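You operate a simulated robot arm through the tools that you are given. There is no shell and no other tool.

The job below is to be done with a simulated robot arm. You get a single attempt, and the scene is never put back.

## Task
Line the drawer by the door with the felt tray and put the red fob in it.
Fine: shut the drawer after.

It is judged by the outcome, as a careful person would: the job done as asked, and still so three seconds after it is handed in. It fails if anything else is knocked over, pushed out of place, dropped, spilled or broken.

## Robot
A 7-joint arm with a two-finger parallel gripper, fixed in place. Base frame: the origin is on the floor under the middle of its stand, x ahead of it, y to its left, z up. Units: m, degrees, N and s.
It reaches about 1.046 m from its shoulder. Its first joint turns from -166.0 to 166.0 degrees. Payload 1.57 kg.
Tool frame: the origin (TCP) lies between the finger pads and is the grasp point; the fingertips stand 0.03 m ahead of it; z points along the fingers, y is the line along which they close. Largest opening 0.08 m; finger width 0.017, thickness 0.012; the body of the gripper, 0.04 by 0.082 m, starts 0.08 m behind the TCP.
Orientation is told as [roll, pitch, yaw] about the base's x, y, z axes, in that order, counted from this pose: with the fingers straight down and closing along the base's y, the tool's x points along the base's -x, its y along +y and its z along -z.

## Interface
- The arm moves only by the tool move_arm. Its argument "steps" is text: rows parted by semicolons, each of 7 numbers parted by spaces: the turn, a rotation vector about the tool's x, y, z in degrees, then the shift along the tool's x, y, z in m, then the opening, from 0 (shut) to 1 (fully open). In form: rx ry rz dx dy dz claw; .... A call has 1 to 20 rows; each row shifts and turns the commanded pose from where the row before left it, along the tool's axes as they then stand. Rows are played at 5 a second. More than 0.05 m and 8.6 degrees between two rows, or a gripper value outside its range, and nothing of the call is played. Where a pose cannot be reached the arm comes as near as it can. A force on the tool above 40 N (or 10 N above the force at the start of the call, whichever is more), or a blocked arm, ends the call early, and 0.2 s more pass. Each finger travels about 0.153 m/s and halts on what it meets, pressing with about 36 N; the grip force reading is that of the motor and also rises with nothing between the fingers. The clock runs only during rows and for 0.2 s after the last one: add rows that do not move to give the fingers time. The reply holds the time, the measured pose of the TCP, the force on the tool along the base axes, the opening and the grip force, in the units named above and with some noise, with the torque about the TCP (base axes, N m) and any sound that the robot's microphone picked up, and new pictures: "pictures" is both (left out), scene, wrist or none.
- Cameras (640 x 400 px; columns grow to the right, rows downward): "scene" is fixed at [0.4015, -0.6495, 1.3684]; the picture's right is [0.57, 0.82, 0.00], its down [0.77, -0.53, -0.37] and it looks along [-0.30, 0.21, -0.93] (base axes); focal length 214 px, centre (320, 200). "wrist" rides on the gripper at [0.072, -0.007, -0.122] in the tool frame; the picture's right is [0.09, 1.00, 0.00], its down [-0.84, 0.08, -0.54] and it looks along [-0.54, 0.05, 0.84] (tool axes); focal length 238 px, centre (320, 200). There is no depth. A picture from a camera that has moved, and an enlarged one, comes with that camera's place and axes in the base frame and with its lens.
- inspect(camera, box): a new picture of the part [left, top, right, bottom] of that camera's present view, enlarged. No time passes.
- finish_job(): hands the job in; it is judged then, once.

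Nothing tells you positions but the pictures and the camera data. Unless the task says otherwise, let go and move clear before handing in.

The tools are called after "Call:" by a JSON object that holds its "api" and its "payload". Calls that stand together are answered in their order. move_arm: Moves the arm, as the interface text tells. Its arguments: {"type":"object","properties":{"steps":{"type":"string"},"pictures":{"type":"string","enum":["both","scene","wrist","none"]}},"required":["steps"]} The other tools are called the same way: inspect (camera, box) takes an enlarged picture of a part of a camera's view; finish_job () hands the job in.

At the start:

```text
clock: 0.0
tcp_pos: [0.1456, -0.5236, 1.0722]
tool_rot: [0.1, -0.1, -0.1]
contact_force: [-0.1, 1.0, -0.8]
moment: [-0.02, -0.03, -0.01]
grip_width: 0.0798
gripper_force: 0.1
```

scene: 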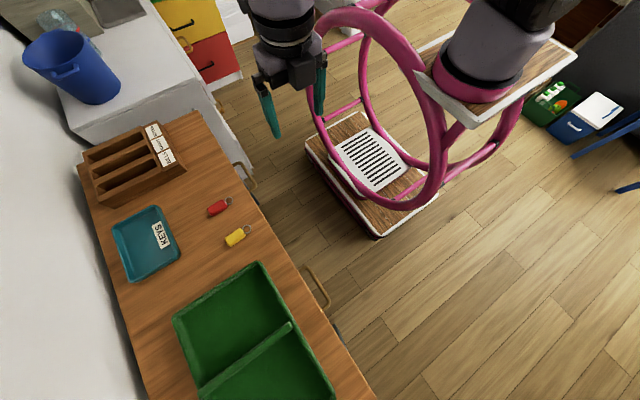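
wrist: 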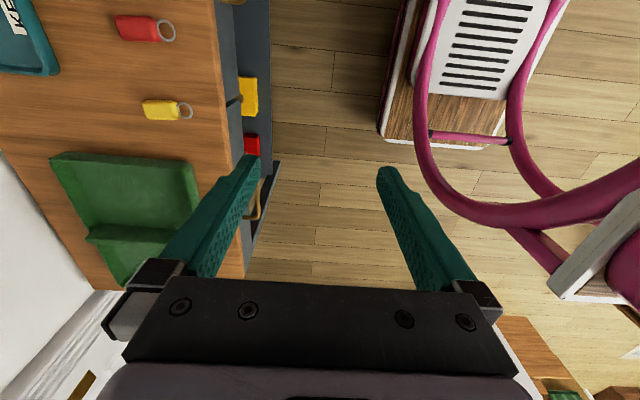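

I see a wooden cabinet top with a key tray, a red and a yellow fob, and a green tray with a divider. Before I move, I'll look closer to find the drawers, the door and which tray is felt.

Call:
{"api": "inspect", "payload": {"camera": "scene", "box": [60, 100, 380, 400]}}

Call:
{"api": "inspect", "payload": {"camera": "scene", "box": [0, 0, 320, 200]}}

Call:
{"api": "inspect", "payload": {"camera": "scene", "box": [400, 0, 640, 200]}}

Call:
{"api": "inspect", "payload": {"camera": "wrist", "box": [0, 0, 320, 300]}}

```text
1.33 times, centred on (220, 250) of scene
camera zoom: at [0.4015, -0.6495, 1.3684], right [0.57, 0.82, 0.0], down [0.77, -0.53, -0.37], along [-0.3, 0.21, -0.93], focal length 286 px, centre (453, 133)
```

zoom: 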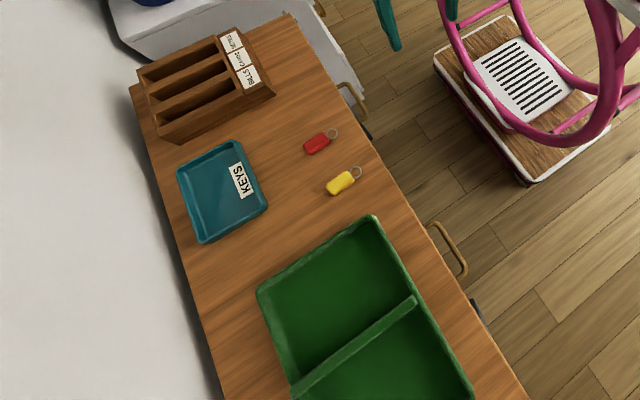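

```text
2.00 times, centred on (160, 100) of scene
camera zoom: at [0.4015, -0.6495, 1.3684], right [0.57, 0.82, 0.0], down [0.77, -0.53, -0.37], along [-0.3, 0.21, -0.93], focal length 429 px, centre (640, 400)
```

zoom: 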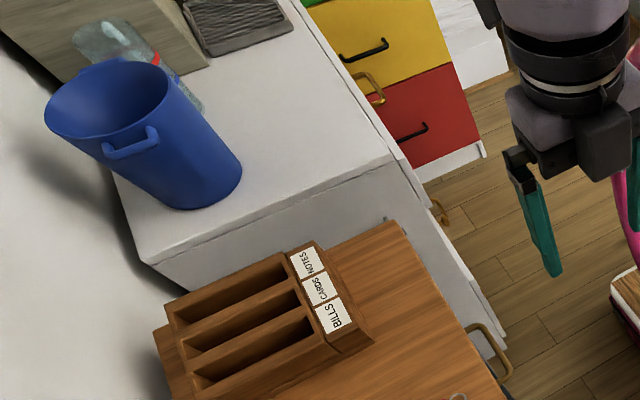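

```text
2.00 times, centred on (520, 100) of scene
camera zoom: at [0.4015, -0.6495, 1.3684], right [0.57, 0.82, 0.0], down [0.77, -0.53, -0.37], along [-0.3, 0.21, -0.93], focal length 429 px, centre (-80, 400)
```

zoom: 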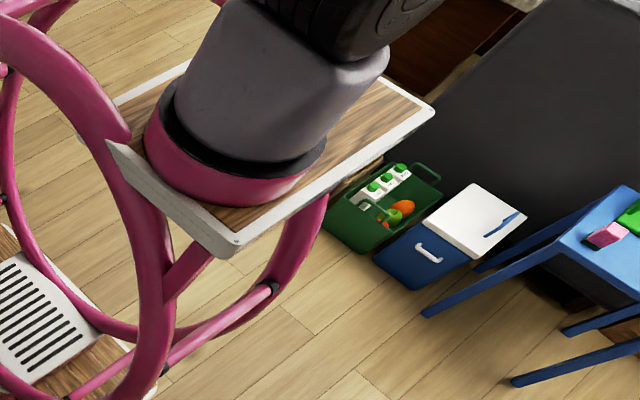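

```text
1.33 times, centred on (160, 150) of wrist
camera zoom: at [0.0736, -0.5305, 1.1943], right [-0.09, 1.0, 0.0], down [0.84, 0.08, 0.54], along [0.54, 0.05, -0.84], focal length 318 px, centre (533, 267)
```

zoom: 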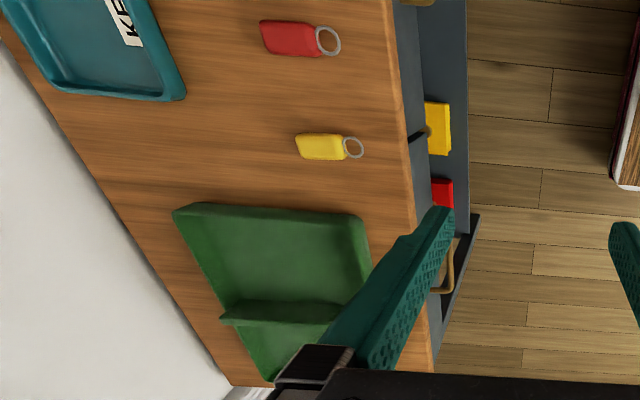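

The wooden console's front edge runs along x at about y=-0.69, with its top at about z=0.8 and brass drawer handles along the front. I'll turn the wrist camera to look at the console front and find the drawers and the door.

Call:
{"api": "move_arm", "payload": {"steps": "0 0 8 0 0 0 1;0 0 8 0 0 0 1;0 0 8 0 0 0 1;0 0 8 0 0 0 1;0 0 8 0 0 0 1;0 0 8 0 0 0 1", "pictures": "wrist"}}

```text
clock: 1.4
tcp_pos: [0.1452, -0.5242, 1.0724]
tool_rot: [0.0, 0.0, -48.1]
contact_force: [0.8, -0.9, -0.6]
moment: [-0.01, -0.03, -0.04]
grip_width: 0.08
gripper_force: 0.1
camera wrist: at [0.0922, -0.4745, 1.194], right [0.68, 0.73, 0.0], down [0.62, -0.57, 0.54], along [0.4, -0.37, -0.84], focal length 238 px, centre (320, 200)
```

wrist: 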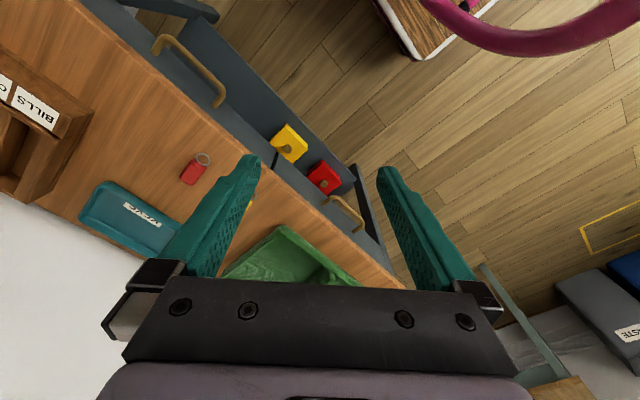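

The front is blue-grey with two brass handles and yellow and red squares between them. I'll keep turning to face it squarely.

Call:
{"api": "move_arm", "payload": {"steps": "0 0 8 0 0 0 1;0 0 8 0 0 0 1;0 0 8 0 0 0 1;0 0 8 0 0 0 1;0 0 8 0 0 0 1;0 0 2 0 0 0 1", "pictures": "both"}}

```text
clock: 2.8
tcp_pos: [0.1463, -0.5235, 1.0731]
tool_rot: [0.0, 0.0, -90.1]
contact_force: [0.3, -0.2, 0.0]
moment: [0.01, -0.01, -0.01]
grip_width: 0.0799
gripper_force: 0.1
camera wrist: at [0.1388, -0.4519, 1.194], right [1.0, 0.09, 0.0], down [0.08, -0.84, 0.54], along [0.05, -0.54, -0.84], focal length 238 px, centre (320, 200)
```

scene: 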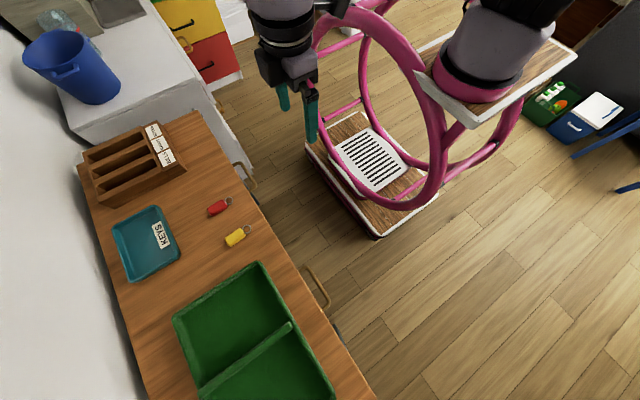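
wrist: 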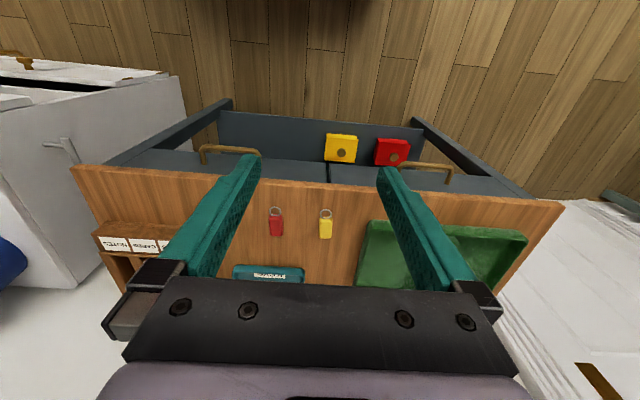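

Facing the console now, in an upside-down view: two drawers side by side, with a yellow and a red square below or between them. I'll enlarge the front and the surroundings to find the door.

Call:
{"api": "inspect", "payload": {"camera": "wrist", "box": [180, 80, 480, 260]}}

Call:
{"api": "inspect", "payload": {"camera": "wrist", "box": [0, 0, 200, 200]}}

Call:
{"api": "inspect", "payload": {"camera": "wrist", "box": [440, 140, 640, 400]}}

Call:
{"api": "inspect", "payload": {"camera": "scene", "box": [200, 140, 360, 340]}}

```text
2.13 times, centred on (330, 170) of wrist
camera zoom: at [0.1388, -0.4519, 1.194], right [1.0, 0.09, 0.0], down [0.08, -0.84, 0.54], along [0.05, -0.54, -0.84], focal length 508 px, centre (299, 264)
```

zoom: 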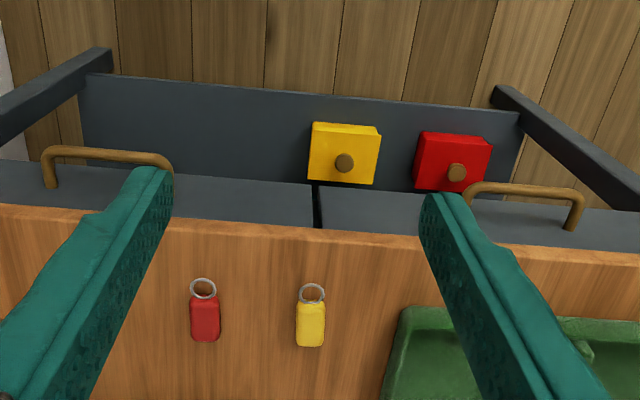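

```text
2.00 times, centred on (100, 100) of wrist
camera zoom: at [0.1388, -0.4519, 1.194], right [1.0, 0.09, 0.0], down [0.08, -0.84, 0.54], along [0.05, -0.54, -0.84], focal length 477 px, centre (760, 400)
```

zoom: 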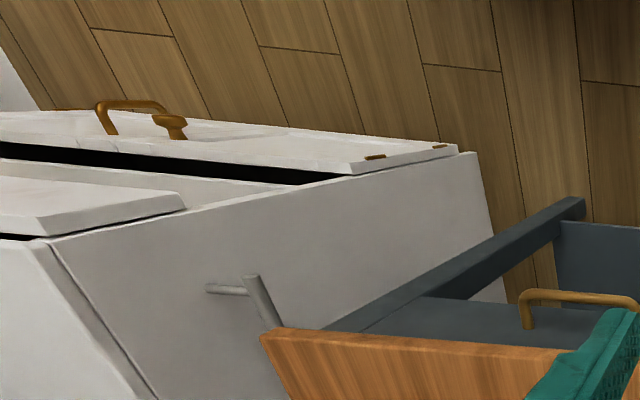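

```text
1.54 times, centred on (540, 270) of wrist
camera zoom: at [0.1388, -0.4519, 1.194], right [1.0, 0.09, 0.0], down [0.08, -0.84, 0.54], along [0.05, -0.54, -0.84], focal length 367 px, centre (-18, 92)
```

zoom: 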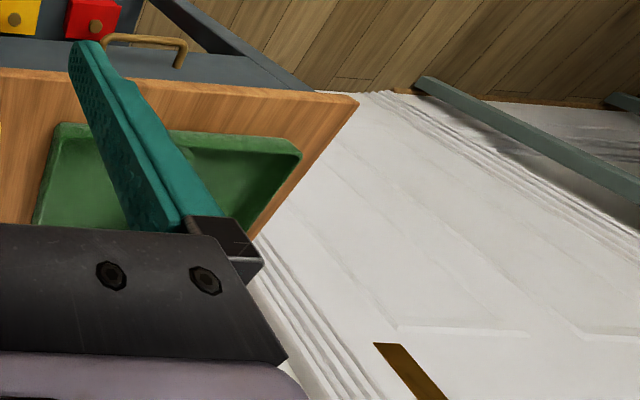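

```text
2.00 times, centred on (280, 240) of scene
camera zoom: at [0.4015, -0.6495, 1.3684], right [0.57, 0.82, 0.0], down [0.77, -0.53, -0.37], along [-0.3, 0.21, -0.93], focal length 429 px, centre (400, 120)
```

zoom: 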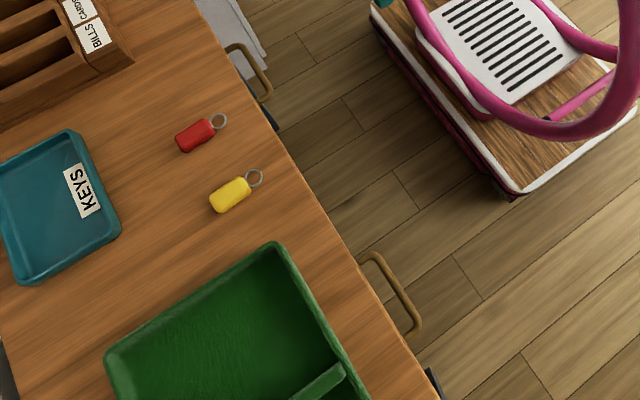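

To the +x side of the console there's a white panelled door with a brass plate, so the drawer by the door should be the +x one (handle near x≈0.41). The green divided tray looks like felt, but I'll move back and look closer at the front, the trays and the door first.

Call:
{"api": "move_arm", "payload": {"steps": "0 0 0 0.03 0.04 0 1;0 0 0 0.03 0.04 0 1;0 0 0 0.03 0.04 0 1;0 0 0 0.03 0.04 0 1;0 -8 0 0 0 0 1;0 -8 0 0 0 0 1;0 -8 0 0 0 0 1", "pictures": "both"}}

```text
clock: 4.4
tcp_pos: [0.3263, -0.4609, 1.0959]
tool_rot: [0.0, -23.8, -89.8]
contact_force: [0.1, -0.3, -0.3]
moment: [0.06, -0.08, 0.02]
grip_width: 0.08
gripper_force: 0.0
out of reach, approached as far as the arm can: row 5, 6, 7
camera wrist: at [0.3199, -0.3464, 1.1783], right [1.0, 0.09, -0.04], down [0.08, -0.54, 0.83], along [0.05, -0.83, -0.55], focal length 238 px, centre (320, 200)
```

scene: 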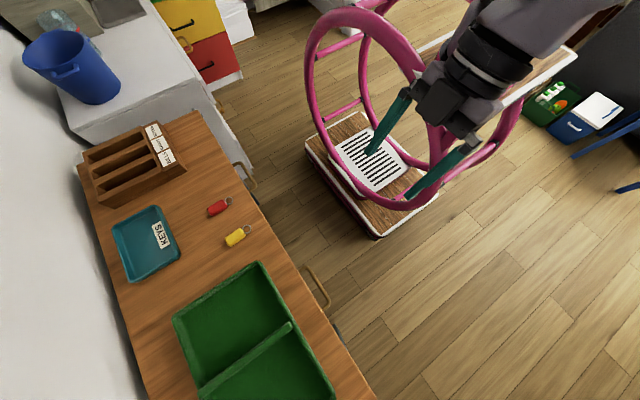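
wrist: 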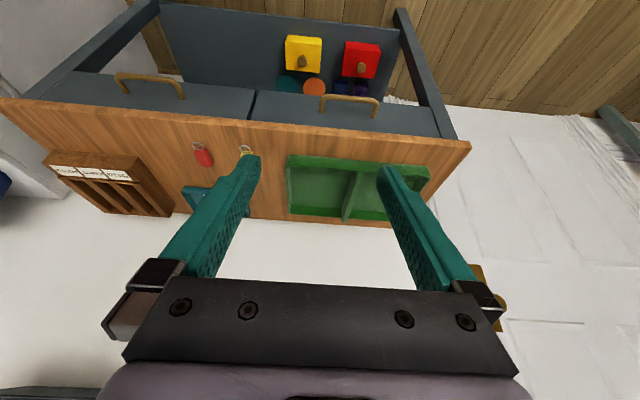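

The white door with a brass knob is next to the +x end of the console, so the drawer is the +x one. I'll enlarge the trays, the handle and the door.

Call:
{"api": "inspect", "payload": {"camera": "wrist", "box": [240, 70, 480, 230]}}

Call:
{"api": "inspect", "payload": {"camera": "wrist", "box": [0, 60, 240, 230]}}

Call:
{"api": "inspect", "payload": {"camera": "wrist", "box": [420, 90, 640, 400]}}

Call:
{"api": "inspect", "payload": {"camera": "scene", "box": [90, 180, 250, 300]}}

Call:
{"api": "inspect", "payload": {"camera": "scene", "box": [160, 250, 380, 400]}}

```text
2.50 times, centred on (360, 150) of wrist
camera zoom: at [0.3199, -0.3464, 1.1783], right [1.0, 0.09, -0.04], down [0.08, -0.54, 0.83], along [0.05, -0.83, -0.55], focal length 596 px, centre (220, 325)
```

zoom: 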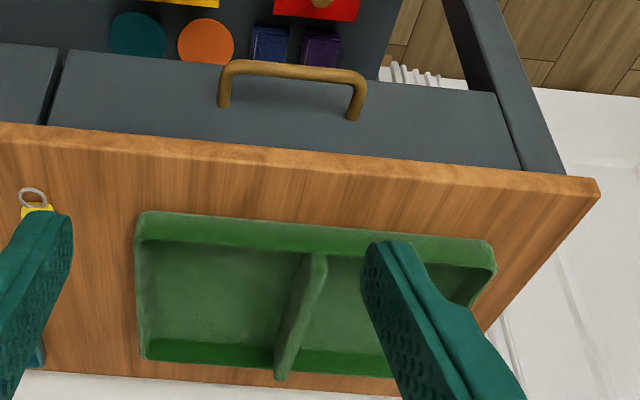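

```text
2.35 times, centred on (120, 145) of wrist
camera zoom: at [0.3199, -0.3464, 1.1783], right [1.0, 0.09, -0.04], down [0.08, -0.54, 0.83], along [0.05, -0.83, -0.55], focal length 561 px, centre (791, 329)
```

zoom: 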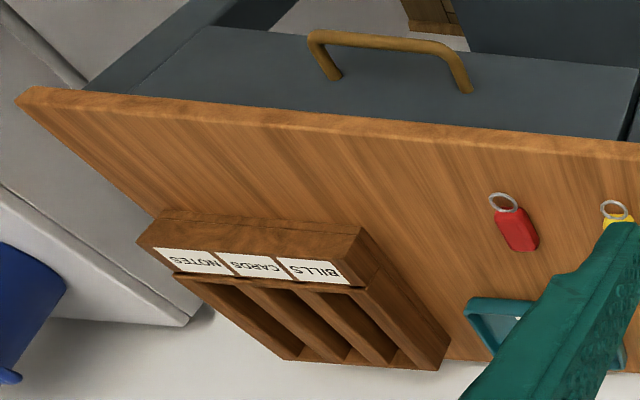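

```text
1.29 times, centred on (530, 245) of wrist
camera zoom: at [0.3199, -0.3464, 1.1783], right [1.0, 0.09, -0.04], down [0.08, -0.54, 0.83], along [0.05, -0.83, -0.55], focal length 308 px, centre (49, 142)
```

zoom: 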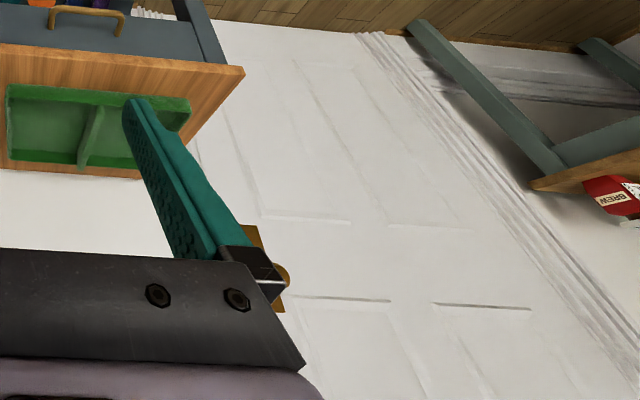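

```text
3.33 times, centred on (170, 240) of scene
camera zoom: at [0.4015, -0.6495, 1.3684], right [0.57, 0.82, 0.0], down [0.77, -0.53, -0.37], along [-0.3, 0.21, -0.93], focal length 715 px, centre (820, 67)
```

zoom: 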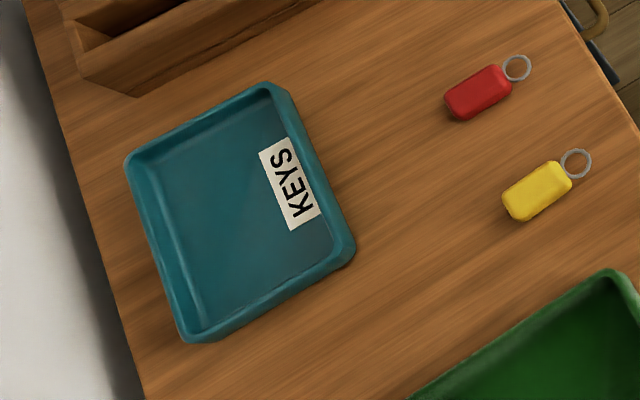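

```text
2.67 times, centred on (270, 325) of scene
camera zoom: at [0.4015, -0.6495, 1.3684], right [0.57, 0.82, 0.0], down [0.77, -0.53, -0.37], along [-0.3, 0.21, -0.93], focal length 572 px, centre (453, -133)
```

zoom: 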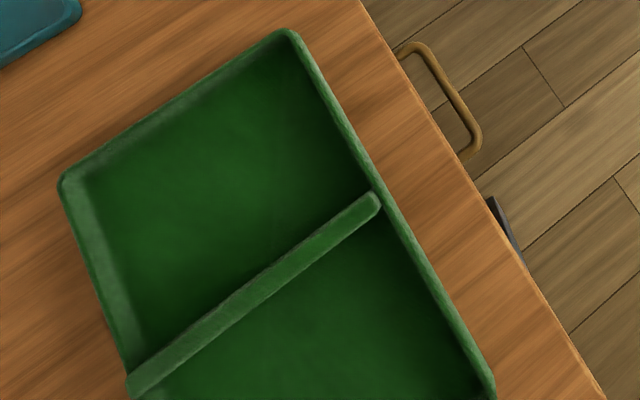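

The right-hand (+x) drawer spans x≈0.18–0.61, with its handle bar near (0.397, -0.652, 0.711). The green felt tray spans about x 0.27–0.59 and y -0.75 to -0.98, and its divider gives me something to grip. I'll straighten the tool and move over the console for closer measurements.

Call:
{"api": "move_arm", "payload": {"steps": "0 8 0 0 0 0 1;0 8 0 0 0 0 1;0 8 0 0 0 0 1;0 0 0 -0.04 0.02 0.02 1;0 0 0 -0.04 0.02 0.02 1;0 0 0 -0.04 0.02 0.02 1;0 0 0 -0.04 0.02 0.02 1", "pictures": "both"}}

```text
clock: 6.0
tcp_pos: [0.4069, -0.6217, 1.014]
tool_rot: [0.0, -0.1, -89.9]
contact_force: [-0.8, 0.7, 1.2]
moment: [-0.04, 0.0, 0.02]
grip_width: 0.08
gripper_force: 0.2
camera wrist: at [0.3996, -0.5493, 1.1368], right [1.0, 0.09, 0.0], down [0.08, -0.84, 0.54], along [0.05, -0.54, -0.84], focal length 238 px, centre (320, 200)
```

scene: 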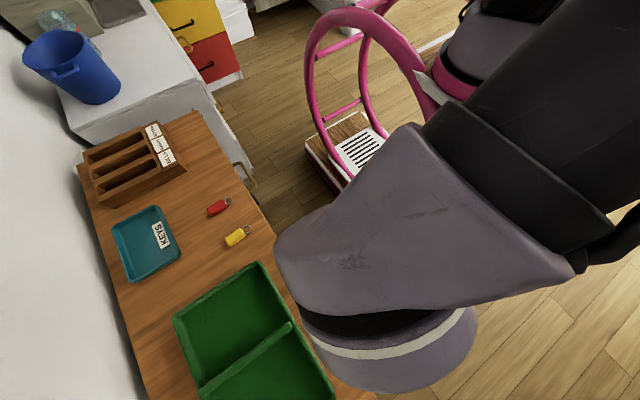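
wrist: 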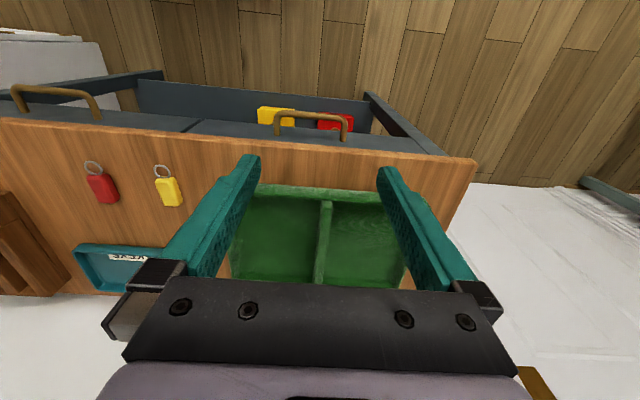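

I'm above the console now, and the tray shows between the fingers in the wrist view. I'll enlarge the tray and handle to measure them.

Call:
{"api": "inspect", "payload": {"camera": "wrist", "box": [200, 90, 480, 300]}}

Call:
{"api": "inspect", "payload": {"camera": "wrist", "box": [60, 60, 260, 220]}}

```text
1.90 times, centred on (340, 195) of wrist
camera zoom: at [0.3996, -0.5493, 1.1368], right [1.0, 0.09, 0.0], down [0.08, -0.84, 0.54], along [0.05, -0.54, -0.84], focal length 454 px, centre (282, 210)
```

zoom: 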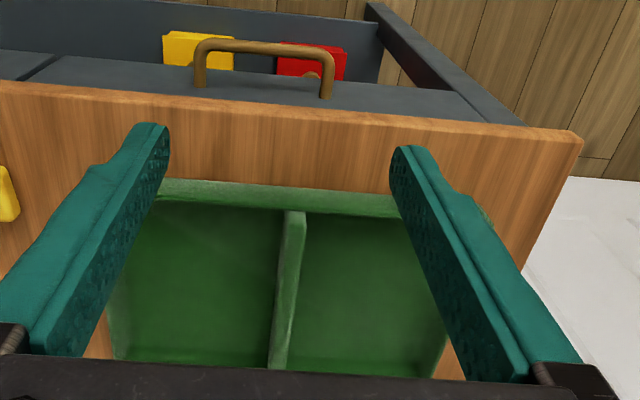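

```text
2.50 times, centred on (160, 140) of wrist
camera zoom: at [0.3996, -0.5493, 1.1368], right [1.0, 0.09, 0.0], down [0.08, -0.84, 0.54], along [0.05, -0.54, -0.84], focal length 596 px, centre (720, 350)
```

zoom: 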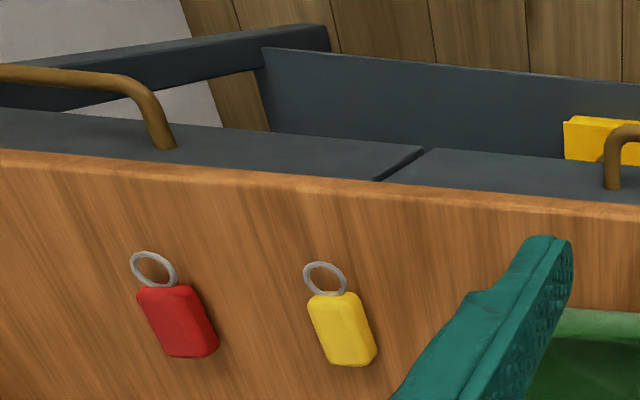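

Refined estimates are: slab edge at y≈-0.68 and z 0.765–0.795, drawer face at y≈-0.691, and handle bar at y≈-0.652, z≈0.705. I'll close the fingers, tilt 15°, and bring them to just above the gap behind the handle.

Call:
{"api": "move_arm", "payload": {"steps": "0 -7.5 0 0 0 0 0;0 -7.5 0 0 0 0 0;0 0 0 0.00624 -0.002 0.0392 0;0 0 0 0.00624 -0.002 0.0392 0;0 0 0 0.00624 -0.002 0.0392 0;0 0 0 0.00624 -0.002 0.0392 0;0 0 0 0.00624 -0.002 0.0392 0;0 0 0 0 0 0 0", "pictures": "both"}}

```text
clock: 7.8
tcp_pos: [0.3962, -0.6416, 0.8177]
tool_rot: [0.0, -15.0, -90.0]
contact_force: [-0.5, -0.3, -0.1]
moment: [-0.01, 0.0, 0.0]
grip_width: 0.0
gripper_force: 21.4
camera wrist: at [0.3897, -0.5404, 0.917], right [1.0, 0.09, -0.02], down [0.08, -0.67, 0.74], along [0.05, -0.74, -0.67], focal length 238 px, centre (320, 200)
```

scene: 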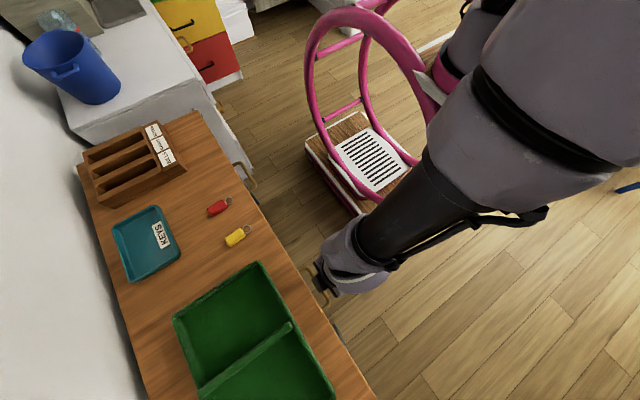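
wrist: 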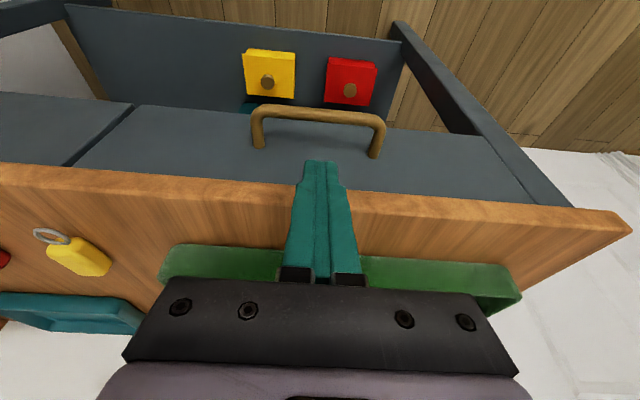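

The bar now measures as centred at (0.395, -0.652, 0.709), with the drawer face at y≈-0.694. I'll slide the closed fingers down along the tool axis into the gap behind the bar.

Call:
{"api": "move_arm", "payload": {"steps": "0 0 0 -0.0007 0 0.02 0;0 0 0 -0.0007 0 0.02 0;0 0 0 -0.0007 0 0.02 0;0 0 0 -0.0007 0 0.02 0;0 0 0 0 0 0.01 0;0 0 0 0 0 0.01 0", "pictures": "both"}}

```text
clock: 9.2
tcp_pos: [0.3966, -0.6712, 0.7223]
tool_rot: [0.1, -15.0, -89.9]
contact_force: [0.4, 0.4, 0.1]
moment: [0.01, 0.0, -0.01]
grip_width: 0.0001
gripper_force: 21.2
camera wrist: at [0.3892, -0.5697, 0.8212], right [1.0, 0.09, -0.02], down [0.08, -0.67, 0.74], along [0.05, -0.74, -0.67], focal length 238 px, centre (320, 200)
```

scene: 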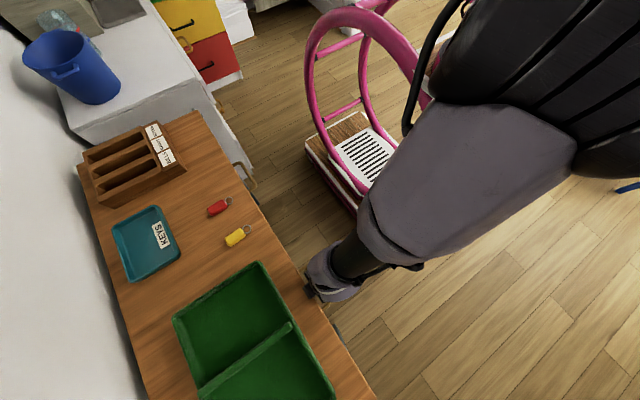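
wrist: 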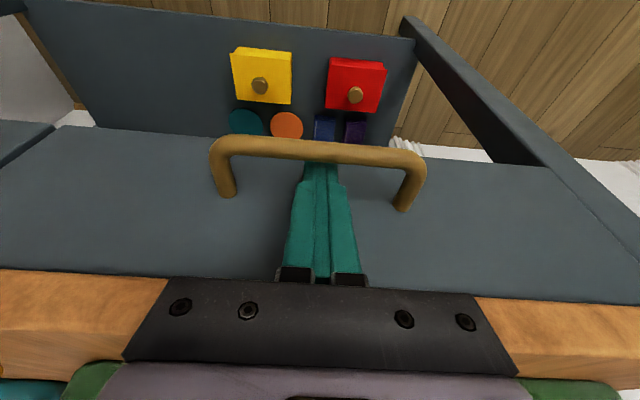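

The fingers are hooked behind the bar with no contact force. I'll pull gently toward +y and watch the force.

Call:
{"api": "move_arm", "payload": {"steps": "0 0 0 0.00966 0 -0.00259 0;0 0 0 0.00966 0 -0.00259 0;0 0 0 0.00966 0 -0.00259 0;0 0 0 0.00966 0 -0.00259 0;0 0 0 0.00966 0 -0.00259 0;0 0 0 0.00966 0 -0.00259 0", "pictures": "both"}}

```text
clock: 10.6
tcp_pos: [0.3976, -0.6106, 0.7231]
tool_rot: [-0.1, -15.0, -89.9]
contact_force: [-0.2, 0.7, 1.3]
moment: [0.0, 0.02, -0.01]
grip_width: 0.0002
gripper_force: 21.2
camera wrist: at [0.3898, -0.5089, 0.8212], right [1.0, 0.09, -0.02], down [0.08, -0.67, 0.74], along [0.05, -0.74, -0.67], focal length 238 px, centre (320, 200)
```

scene: 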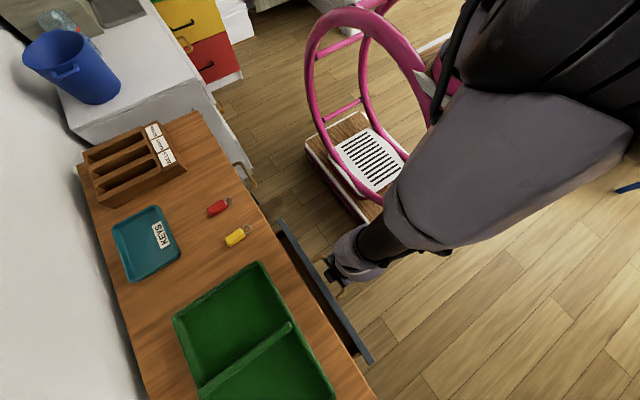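
wrist: 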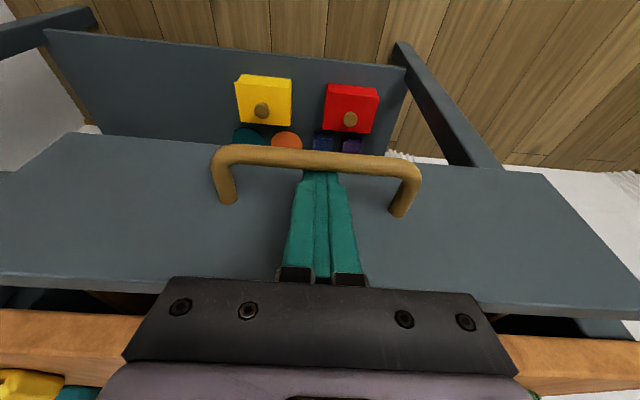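

The drawer slides easily. I'll keep pulling.

Call:
{"api": "move_arm", "payload": {"steps": "0 0 0 0.01449 0 -0.00388 0;0 0 0 0.01449 0 -0.00388 0;0 0 0 0.01449 0 -0.00388 0;0 0 0 0.01449 0 -0.00388 0;0 0 0 0.01449 0 -0.00388 0;0 0 0 0.01449 0 -0.00388 0;0 0 0 0.01449 0 -0.00388 0;0 0 0 0.01449 0 -0.00388 0", "pictures": "both"}}

```text
clock: 12.4
tcp_pos: [0.3971, -0.49, 0.7223]
tool_rot: [0.0, -15.0, -90.0]
contact_force: [0.3, 0.2, -0.3]
moment: [0.0, 0.01, -0.02]
grip_width: 0.0002
gripper_force: 21.2
camera wrist: at [0.3896, -0.3887, 0.8214], right [1.0, 0.09, -0.02], down [0.08, -0.67, 0.74], along [0.05, -0.74, -0.67], focal length 238 px, centre (320, 200)
```

scene: 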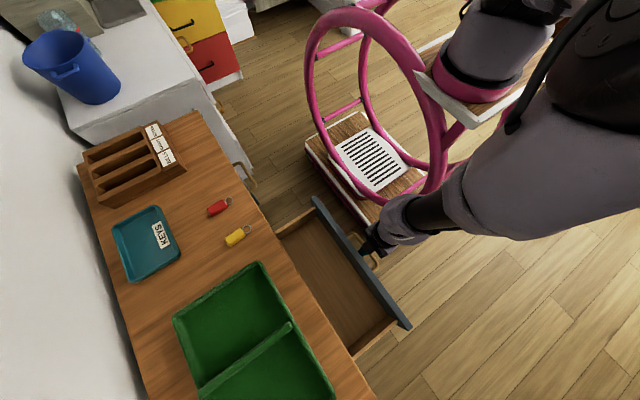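
wrist: 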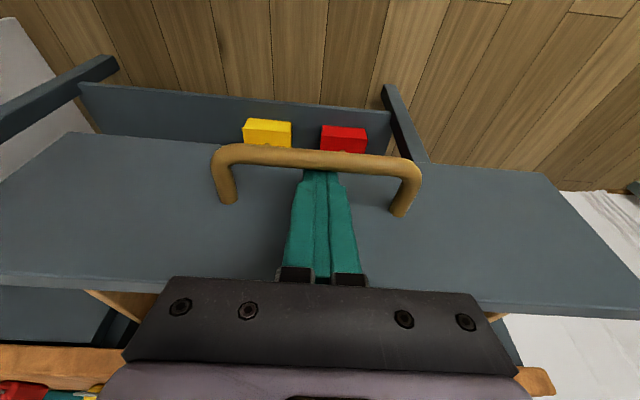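

The drawer is about 0.17 m open and empty. I'll keep pulling carefully, watching for the stop.

Call:
{"api": "move_arm", "payload": {"steps": "0 0 0 0.01256 0 -0.00336 0;0 0 0 0.01256 0 -0.00336 0;0 0 0 0.01256 0 -0.00336 0;0 0 0 0.01256 0 -0.00336 0;0 0 0 0.00966 0 -0.00259 0;0 0 0 0.00966 0 -0.00259 0", "pictures": "both"}}

```text
clock: 13.8
tcp_pos: [0.3971, -0.4175, 0.722]
tool_rot: [0.0, -14.9, -90.1]
contact_force: [0.3, -1.2, 0.0]
moment: [0.01, -0.02, 0.02]
grip_width: 0.0002
gripper_force: 21.5
camera wrist: at [0.3895, -0.3161, 0.8211], right [1.0, 0.09, -0.02], down [0.08, -0.67, 0.74], along [0.05, -0.74, -0.67], focal length 238 px, centre (320, 200)
```

scene: 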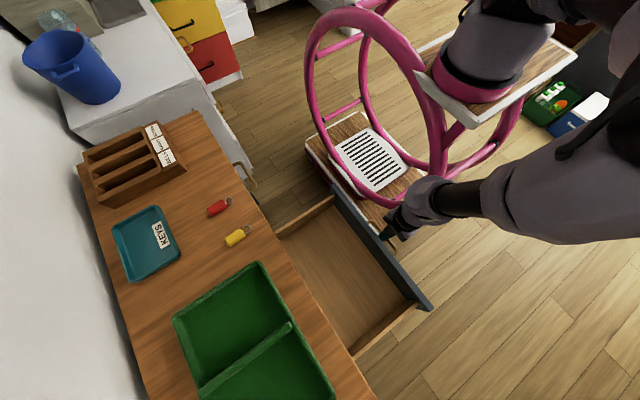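
wrist: 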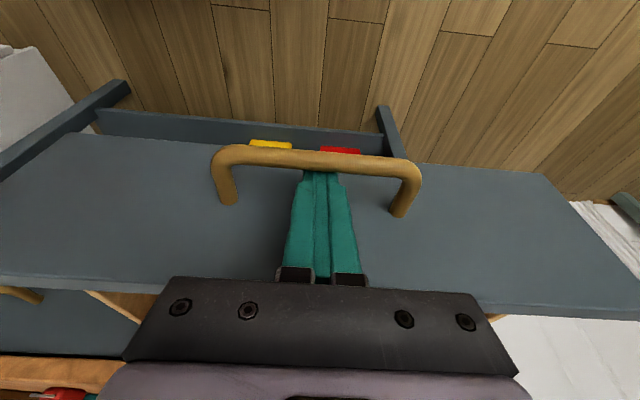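

About 0.245 m open and still free. I'll pull a bit further in small steps to get full access or find the stop.

Call:
{"api": "move_arm", "payload": {"steps": "0 0 0 0.00773 0 -0.00207 0;0 0 0 0.00773 0 -0.00207 0;0 0 0 0.00773 0 -0.00207 0;0 0 0 0.00773 0 -0.00207 0;0 0 0 0.00773 0 -0.00207 0", "pictures": "both"}}

```text
clock: 15.0
tcp_pos: [0.3974, -0.3787, 0.7227]
tool_rot: [0.1, -15.1, -90.0]
contact_force: [-1.3, -5.6, 0.4]
moment: [-0.07, -0.02, 0.03]
grip_width: 0.0001
gripper_force: 21.0
camera wrist: at [0.3895, -0.2774, 0.8216], right [1.0, 0.09, -0.02], down [0.08, -0.67, 0.74], along [0.05, -0.74, -0.67], focal length 238 px, centre (320, 200)
```

scene: 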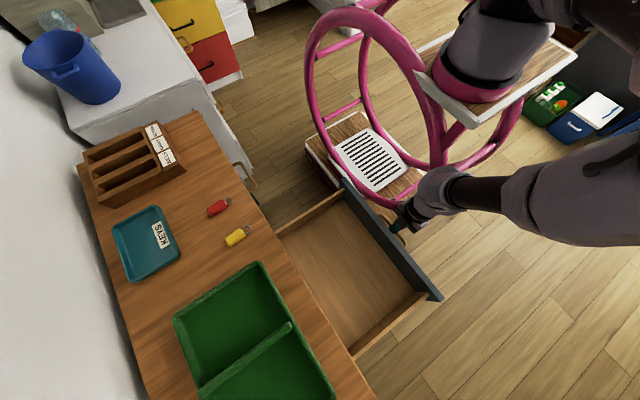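
wrist: 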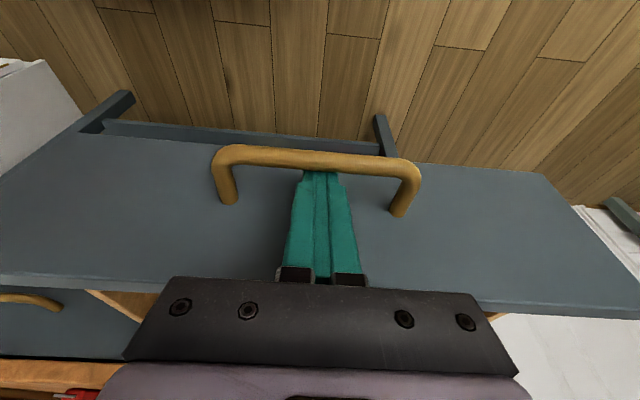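

The drawer is now about 0.28 m open, with slight resistance at the stop. I'll ease off the bar, back the fingers out along their axis, and look into the drawer.

Call:
{"api": "move_arm", "payload": {"steps": "0 0 0 -0.005 0 0 0;0 0 0 -0.002 0 -0.03 0;0 0 0 0 0 -0.03 0;0 0 0 0 0 -0.03 0;0 0 0 -0.02 0 -0.04 0;0 0 0 -0.03 0 -0.03 0;0 0 0 -0.04 0 -0.03 0", "pictures": "both"}}

```text
clock: 16.6
tcp_pos: [0.4062, -0.4319, 0.9272]
tool_rot: [0.0, -15.0, -89.8]
contact_force: [1.5, 0.1, -0.1]
moment: [-0.01, 0.03, -0.02]
grip_width: 0.0
gripper_force: 21.1
out of reach, approached as far as the arm can: row 5
camera wrist: at [0.3984, -0.3308, 1.0269], right [1.0, 0.09, -0.02], down [0.08, -0.67, 0.74], along [0.05, -0.74, -0.67], focal length 238 px, centre (320, 200)
```

scene: 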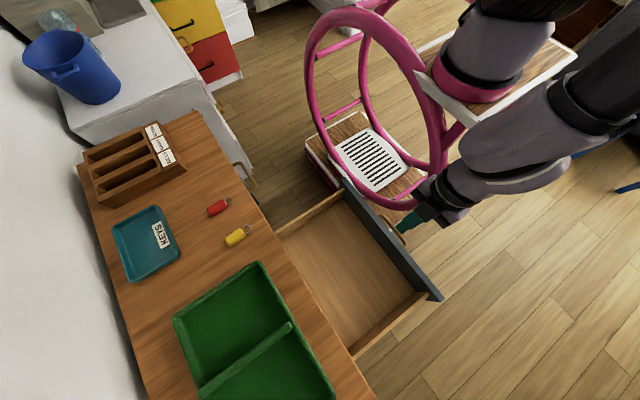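
wrist: 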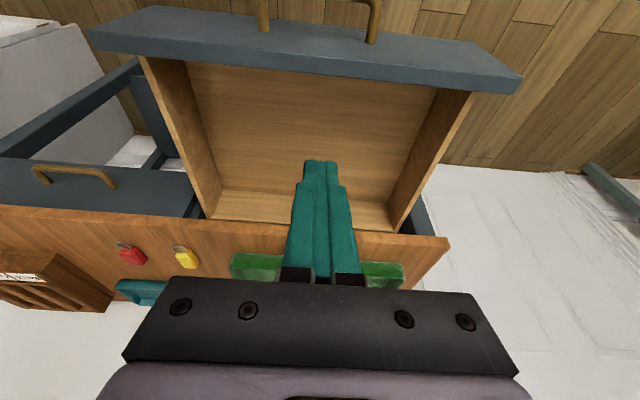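

The drawer is open and empty. I'll enlarge both views to measure its interior, including where the back wall is.

Call:
{"api": "inspect", "payload": {"camera": "wrist", "box": [80, 0, 540, 290]}}

Call:
{"api": "inspect", "payload": {"camera": "scene", "box": [250, 160, 460, 370]}}

```text
1.38 times, centred on (310, 145) of wrist
camera zoom: at [0.3984, -0.3308, 1.0269], right [1.0, 0.09, -0.02], down [0.08, -0.67, 0.74], along [0.05, -0.74, -0.67], focal length 329 px, centre (334, 276)
```

zoom: 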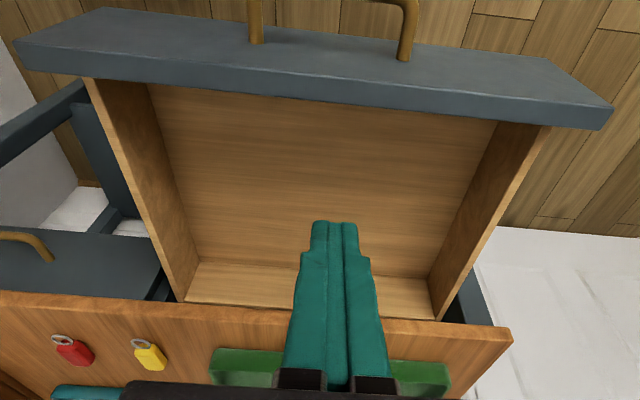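

```text
1.90 times, centred on (355, 265) of scene
camera zoom: at [0.4015, -0.6495, 1.3684], right [0.57, 0.82, 0.0], down [0.77, -0.53, -0.37], along [-0.3, 0.21, -0.93], focal length 408 px, centre (253, 76)
```

zoom: 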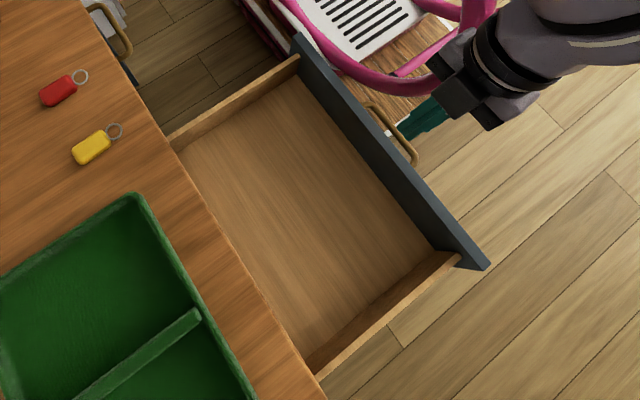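

The drawer interior is about x 0.216–0.577 and y -0.71 to -0.424, empty, with its floor near z≈0.675, so the tray should fit. I'll open the gripper and move above the tray's divider, around (0.433, -0.857), to check reach.

Call:
{"api": "move_arm", "payload": {"steps": "0 0 0 -0.0418 0.0027 0.0081 1;0 0 0 -0.0418 0.0027 0.0081 1;0 0 0 -0.0418 0.0027 0.0081 1;0 0 0 -0.0418 0.0027 0.0081 1;0 0 0 -0.0418 0.0027 0.0081 1;0 0 0 -0.0418 0.0027 0.0081 1;0 0 0 -0.0418 0.0027 0.0081 1;0 0 0 -0.0418 0.0027 0.0081 1", "pictures": "both"}}

```text
clock: 18.4
tcp_pos: [0.4257, -0.7703, 0.9524]
tool_rot: [-0.1, -15.0, -89.9]
contact_force: [-0.2, 0.2, 0.7]
moment: [0.02, 0.0, 0.0]
grip_width: 0.08
gripper_force: 0.0
camera wrist: at [0.419, -0.6696, 1.0505], right [1.0, 0.09, -0.02], down [0.08, -0.67, 0.74], along [0.05, -0.74, -0.67], focal length 238 px, centre (320, 200)
```

scene: 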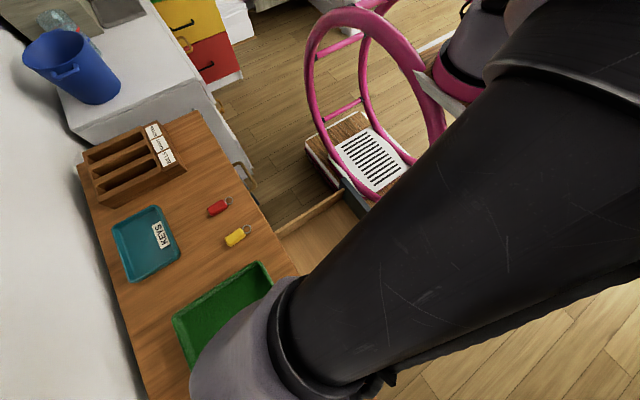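
wrist: 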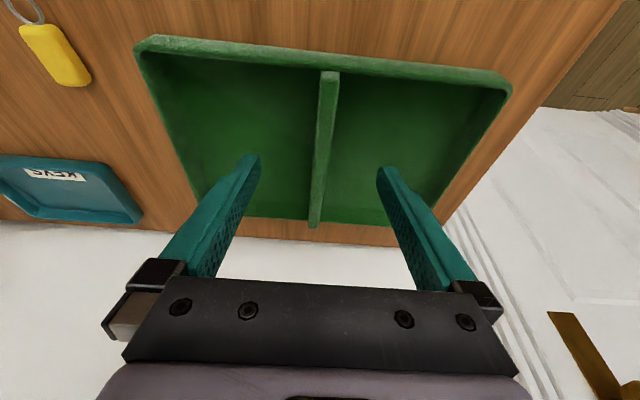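

The tray rim spans about x 0.268–0.597 and y -0.745 to -0.972, with the divider at x≈0.430 and its top at z≈0.828. I'm moving to straddle the divider's midpoint, pausing above it to check.

Call:
{"api": "move_arm", "payload": {"steps": "0 0 0 -0.0225 0.0014 0.0276 1;0 0 0 -0.0225 0.0014 0.0276 1;0 0 0 -0.0225 0.0014 0.0276 1", "pictures": "both"}}

```text
clock: 19.2
tcp_pos: [0.4309, -0.8582, 0.8899]
tool_rot: [0.0, -15.2, -89.9]
contact_force: [-0.1, 0.1, 0.9]
moment: [-0.02, 0.04, 0.02]
grip_width: 0.0801
gripper_force: 0.0
camera wrist: at [0.4234, -0.7564, 0.9884], right [1.0, 0.09, -0.02], down [0.08, -0.67, 0.74], along [0.05, -0.74, -0.67], focal length 238 px, centre (320, 200)
```

scene: 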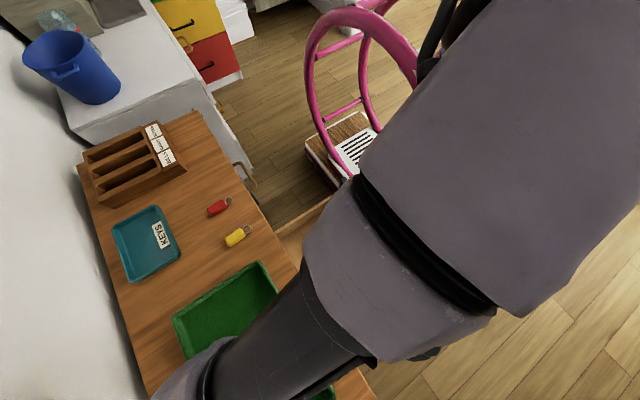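
wrist: 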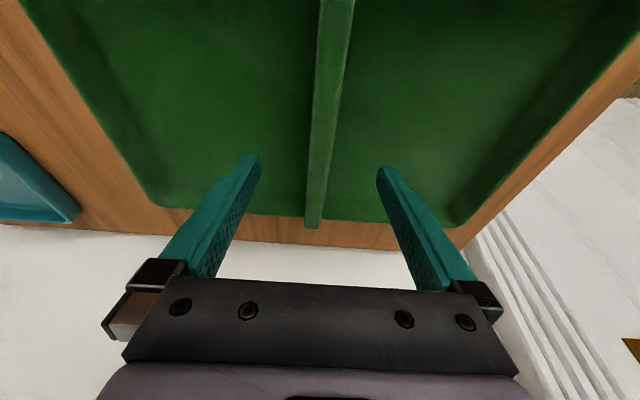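

The reach is fine and the divider is centred between the fingers. I'll descend to straddle it.

Call:
{"api": "move_arm", "payload": {"steps": "0 0 0 0.00389 0 0.0145 1;0 0 0 0.00389 0 0.0145 1;0 0 0 0.00260 0 0.00966 1;0 0 0 0.00130 0 0.00483 1;0 0 0 0.00078 0 0.0029 1", "pictures": "wrist"}}

```text
clock: 20.4
tcp_pos: [0.4298, -0.8575, 0.8402]
tool_rot: [0.0, -15.0, -90.1]
contact_force: [-0.5, 0.2, -0.2]
moment: [0.01, 0.05, -0.01]
grip_width: 0.08
gripper_force: 0.0
camera wrist: at [0.4229, -0.7565, 0.9391], right [1.0, 0.09, -0.02], down [0.08, -0.67, 0.74], along [0.05, -0.74, -0.67], focal length 238 px, centre (320, 200)
```

wrist: 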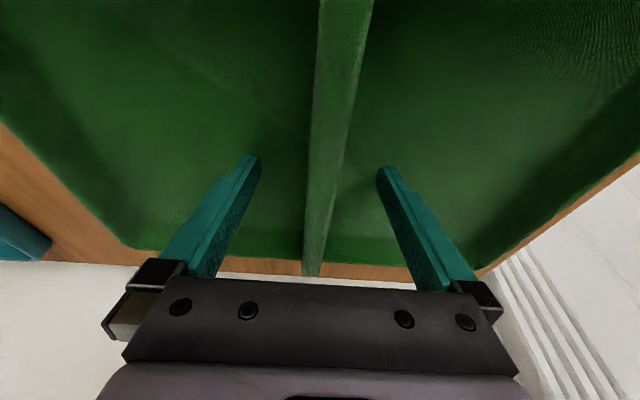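

The fingers straddle the divider with tips around z≈0.809. I'll go a touch lower and close.

Call:
{"api": "move_arm", "payload": {"steps": "0 0 0 0.00078 0 0.0029 1;0 0 0 0.00026 0 0.00097 1;0 0 0 0 0 0 0.6;0 0 0 0 0 0 0.3;0 0 0 0 0 0 0.1;0 0 0 0 0 0 0;0 0 0 0 0 0 0;0 0 0 0 0 0 0", "pictures": "wrist"}}

Call:
{"api": "inspect", "payload": {"camera": "wrist", "box": [160, 80, 480, 300]}}

```text
clock: 22.2
tcp_pos: [0.4308, -0.8575, 0.8364]
tool_rot: [0.2, -15.0, -89.9]
contact_force: [2.9, -1.0, 17.4]
moment: [-0.03, 0.12, -0.03]
grip_width: 0.0159
gripper_force: 31.2
camera wrist: at [0.4233, -0.7563, 0.9361], right [1.0, 0.09, -0.02], down [0.08, -0.67, 0.74], along [0.05, -0.74, -0.67], focal length 238 px, centre (320, 200)
```

wrist: 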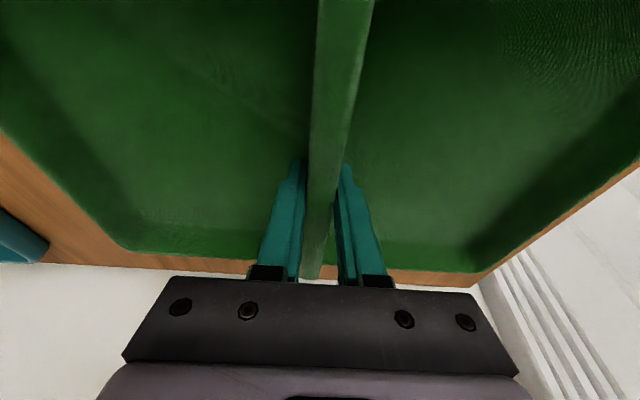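

```text
1.82 times, centred on (320, 190) of wrist
camera zoom: at [0.4233, -0.7563, 0.9361], right [1.0, 0.09, -0.02], down [0.08, -0.67, 0.74], along [0.05, -0.74, -0.67], focal length 433 px, centre (320, 218)
```

zoom: 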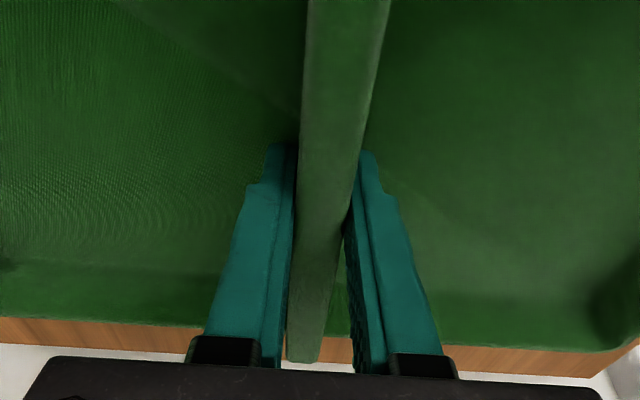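

I've gripped the divider (width 0.016), with the tips just touching the tray floor. I'll lift slowly.

Call:
{"api": "move_arm", "payload": {"steps": "0 0 0 -0.00129 0 -0.00483 0;0 0 0 -0.00259 0 -0.00966 0;0 0 0 -0.00388 0 -0.01449 0;0 0 0 -0.00518 0 -0.01932 0;0 0 0 0 0 0 0", "pictures": "both"}}

```text
clock: 23.4
tcp_pos: [0.4296, -0.8577, 0.8867]
tool_rot: [0.0, -15.0, -89.9]
contact_force: [-0.6, 0.0, -2.6]
moment: [0.01, -0.02, -0.01]
grip_width: 0.0159
gripper_force: 31.7
camera wrist: at [0.4229, -0.7566, 0.9852], right [1.0, 0.09, -0.02], down [0.08, -0.67, 0.74], along [0.05, -0.74, -0.67], focal length 238 px, centre (320, 200)
```

scene: 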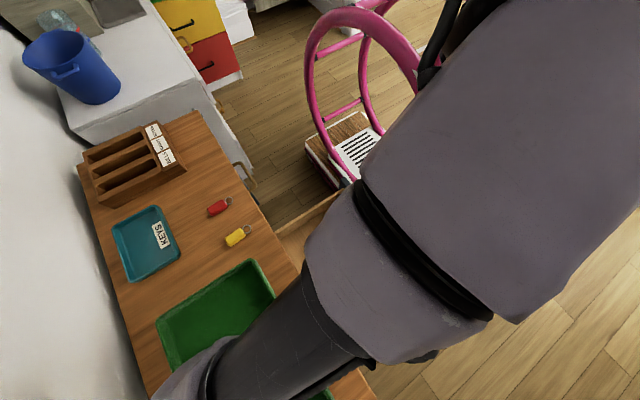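
wrist: 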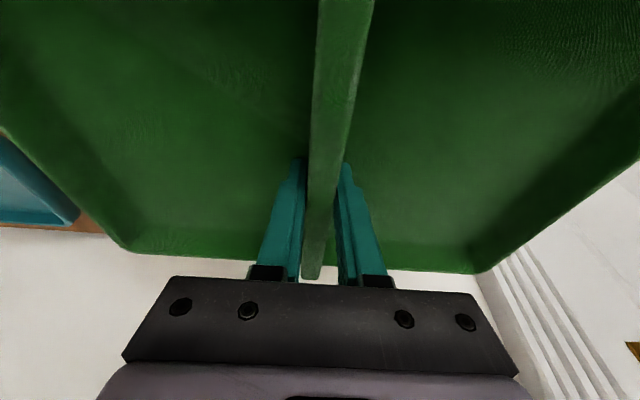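

The tray is lifted level (about 2.6 N). I'll carry it over the open drawer, aiming for TCP (0.394, -0.552).

Call:
{"api": "move_arm", "payload": {"steps": "0 0 0 0.0246 -0.003 -0.0066 0;0 0 0 0.0246 -0.003 -0.0066 0;0 0 0 0.0246 -0.003 -0.0066 0;0 0 0 0.0246 -0.003 -0.0066 0;0 0 0 0.0246 -0.003 -0.0066 0;0 0 0 0.0246 -0.003 -0.0066 0;0 0 0 0.0246 -0.003 -0.0066 0;0 0 0 0.0246 -0.003 -0.0066 0;0 0 0 0.0246 -0.003 -0.0066 0;0 0 0 0.0246 -0.003 -0.0066 0;0 0 0 0.0246 -0.003 -0.0066 0;0 0 0 0.0246 -0.003 -0.0066 0;0 0 0 0 0 0 0", "pictures": "both"}}

```text
clock: 26.2
tcp_pos: [0.3946, -0.5518, 0.8859]
tool_rot: [0.1, -14.9, -89.9]
contact_force: [0.2, -0.5, -2.2]
moment: [-0.02, 0.02, -0.02]
grip_width: 0.0157
gripper_force: 30.9
camera wrist: at [0.3869, -0.4513, 0.9851], right [1.0, 0.09, -0.02], down [0.08, -0.67, 0.74], along [0.05, -0.74, -0.67], focal length 238 px, centre (320, 200)
```

scene: 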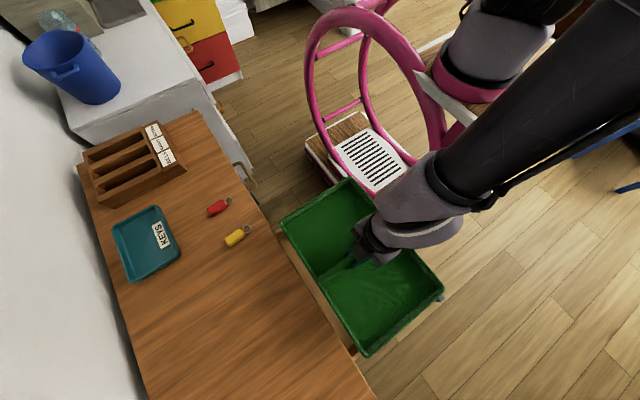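
wrist: 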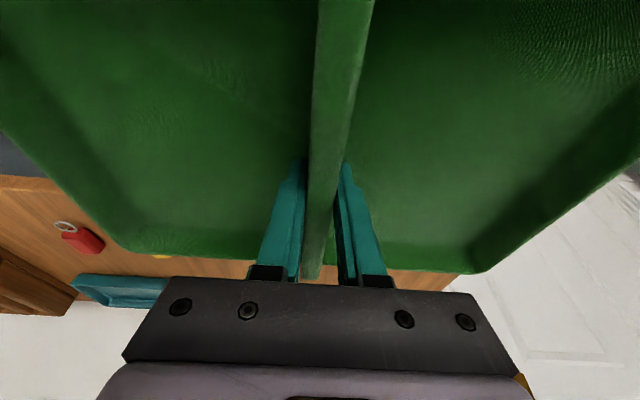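

The tray hovers over the drawer opening. I'll check its clearance to the drawer front and slab edge before lowering.

Call:
{"api": "inspect", "payload": {"camera": "scene", "box": [260, 160, 380, 280]}}

Call:
{"api": "inspect", "payload": {"camera": "scene", "box": [340, 250, 460, 370]}}

```text
3.33 times, centred on (320, 220) of scene
camera zoom: at [0.4015, -0.6495, 1.3684], right [0.57, 0.82, 0.0], down [0.77, -0.53, -0.37], along [-0.3, 0.21, -0.93], focal length 715 px, centre (320, 133)
```

zoom: 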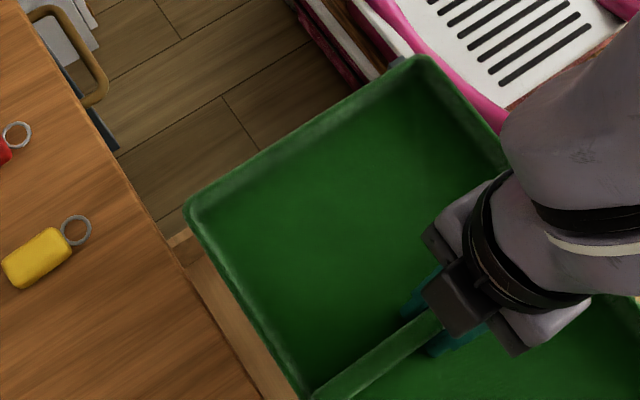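

```text
3.33 times, centred on (400, 310) of scene
camera zoom: at [0.4015, -0.6495, 1.3684], right [0.57, 0.82, 0.0], down [0.77, -0.53, -0.37], along [-0.3, 0.21, -0.93], focal length 715 px, centre (53, -167)
```

zoom: 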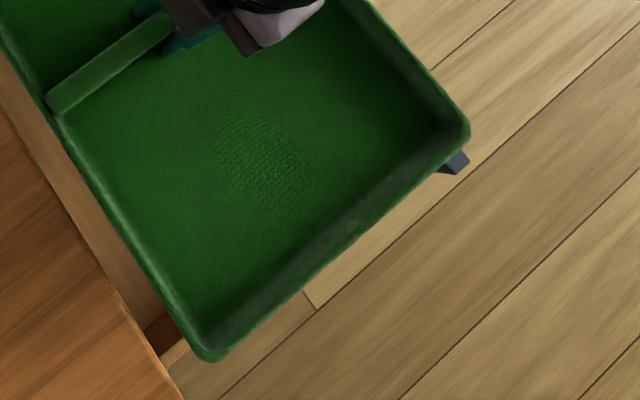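

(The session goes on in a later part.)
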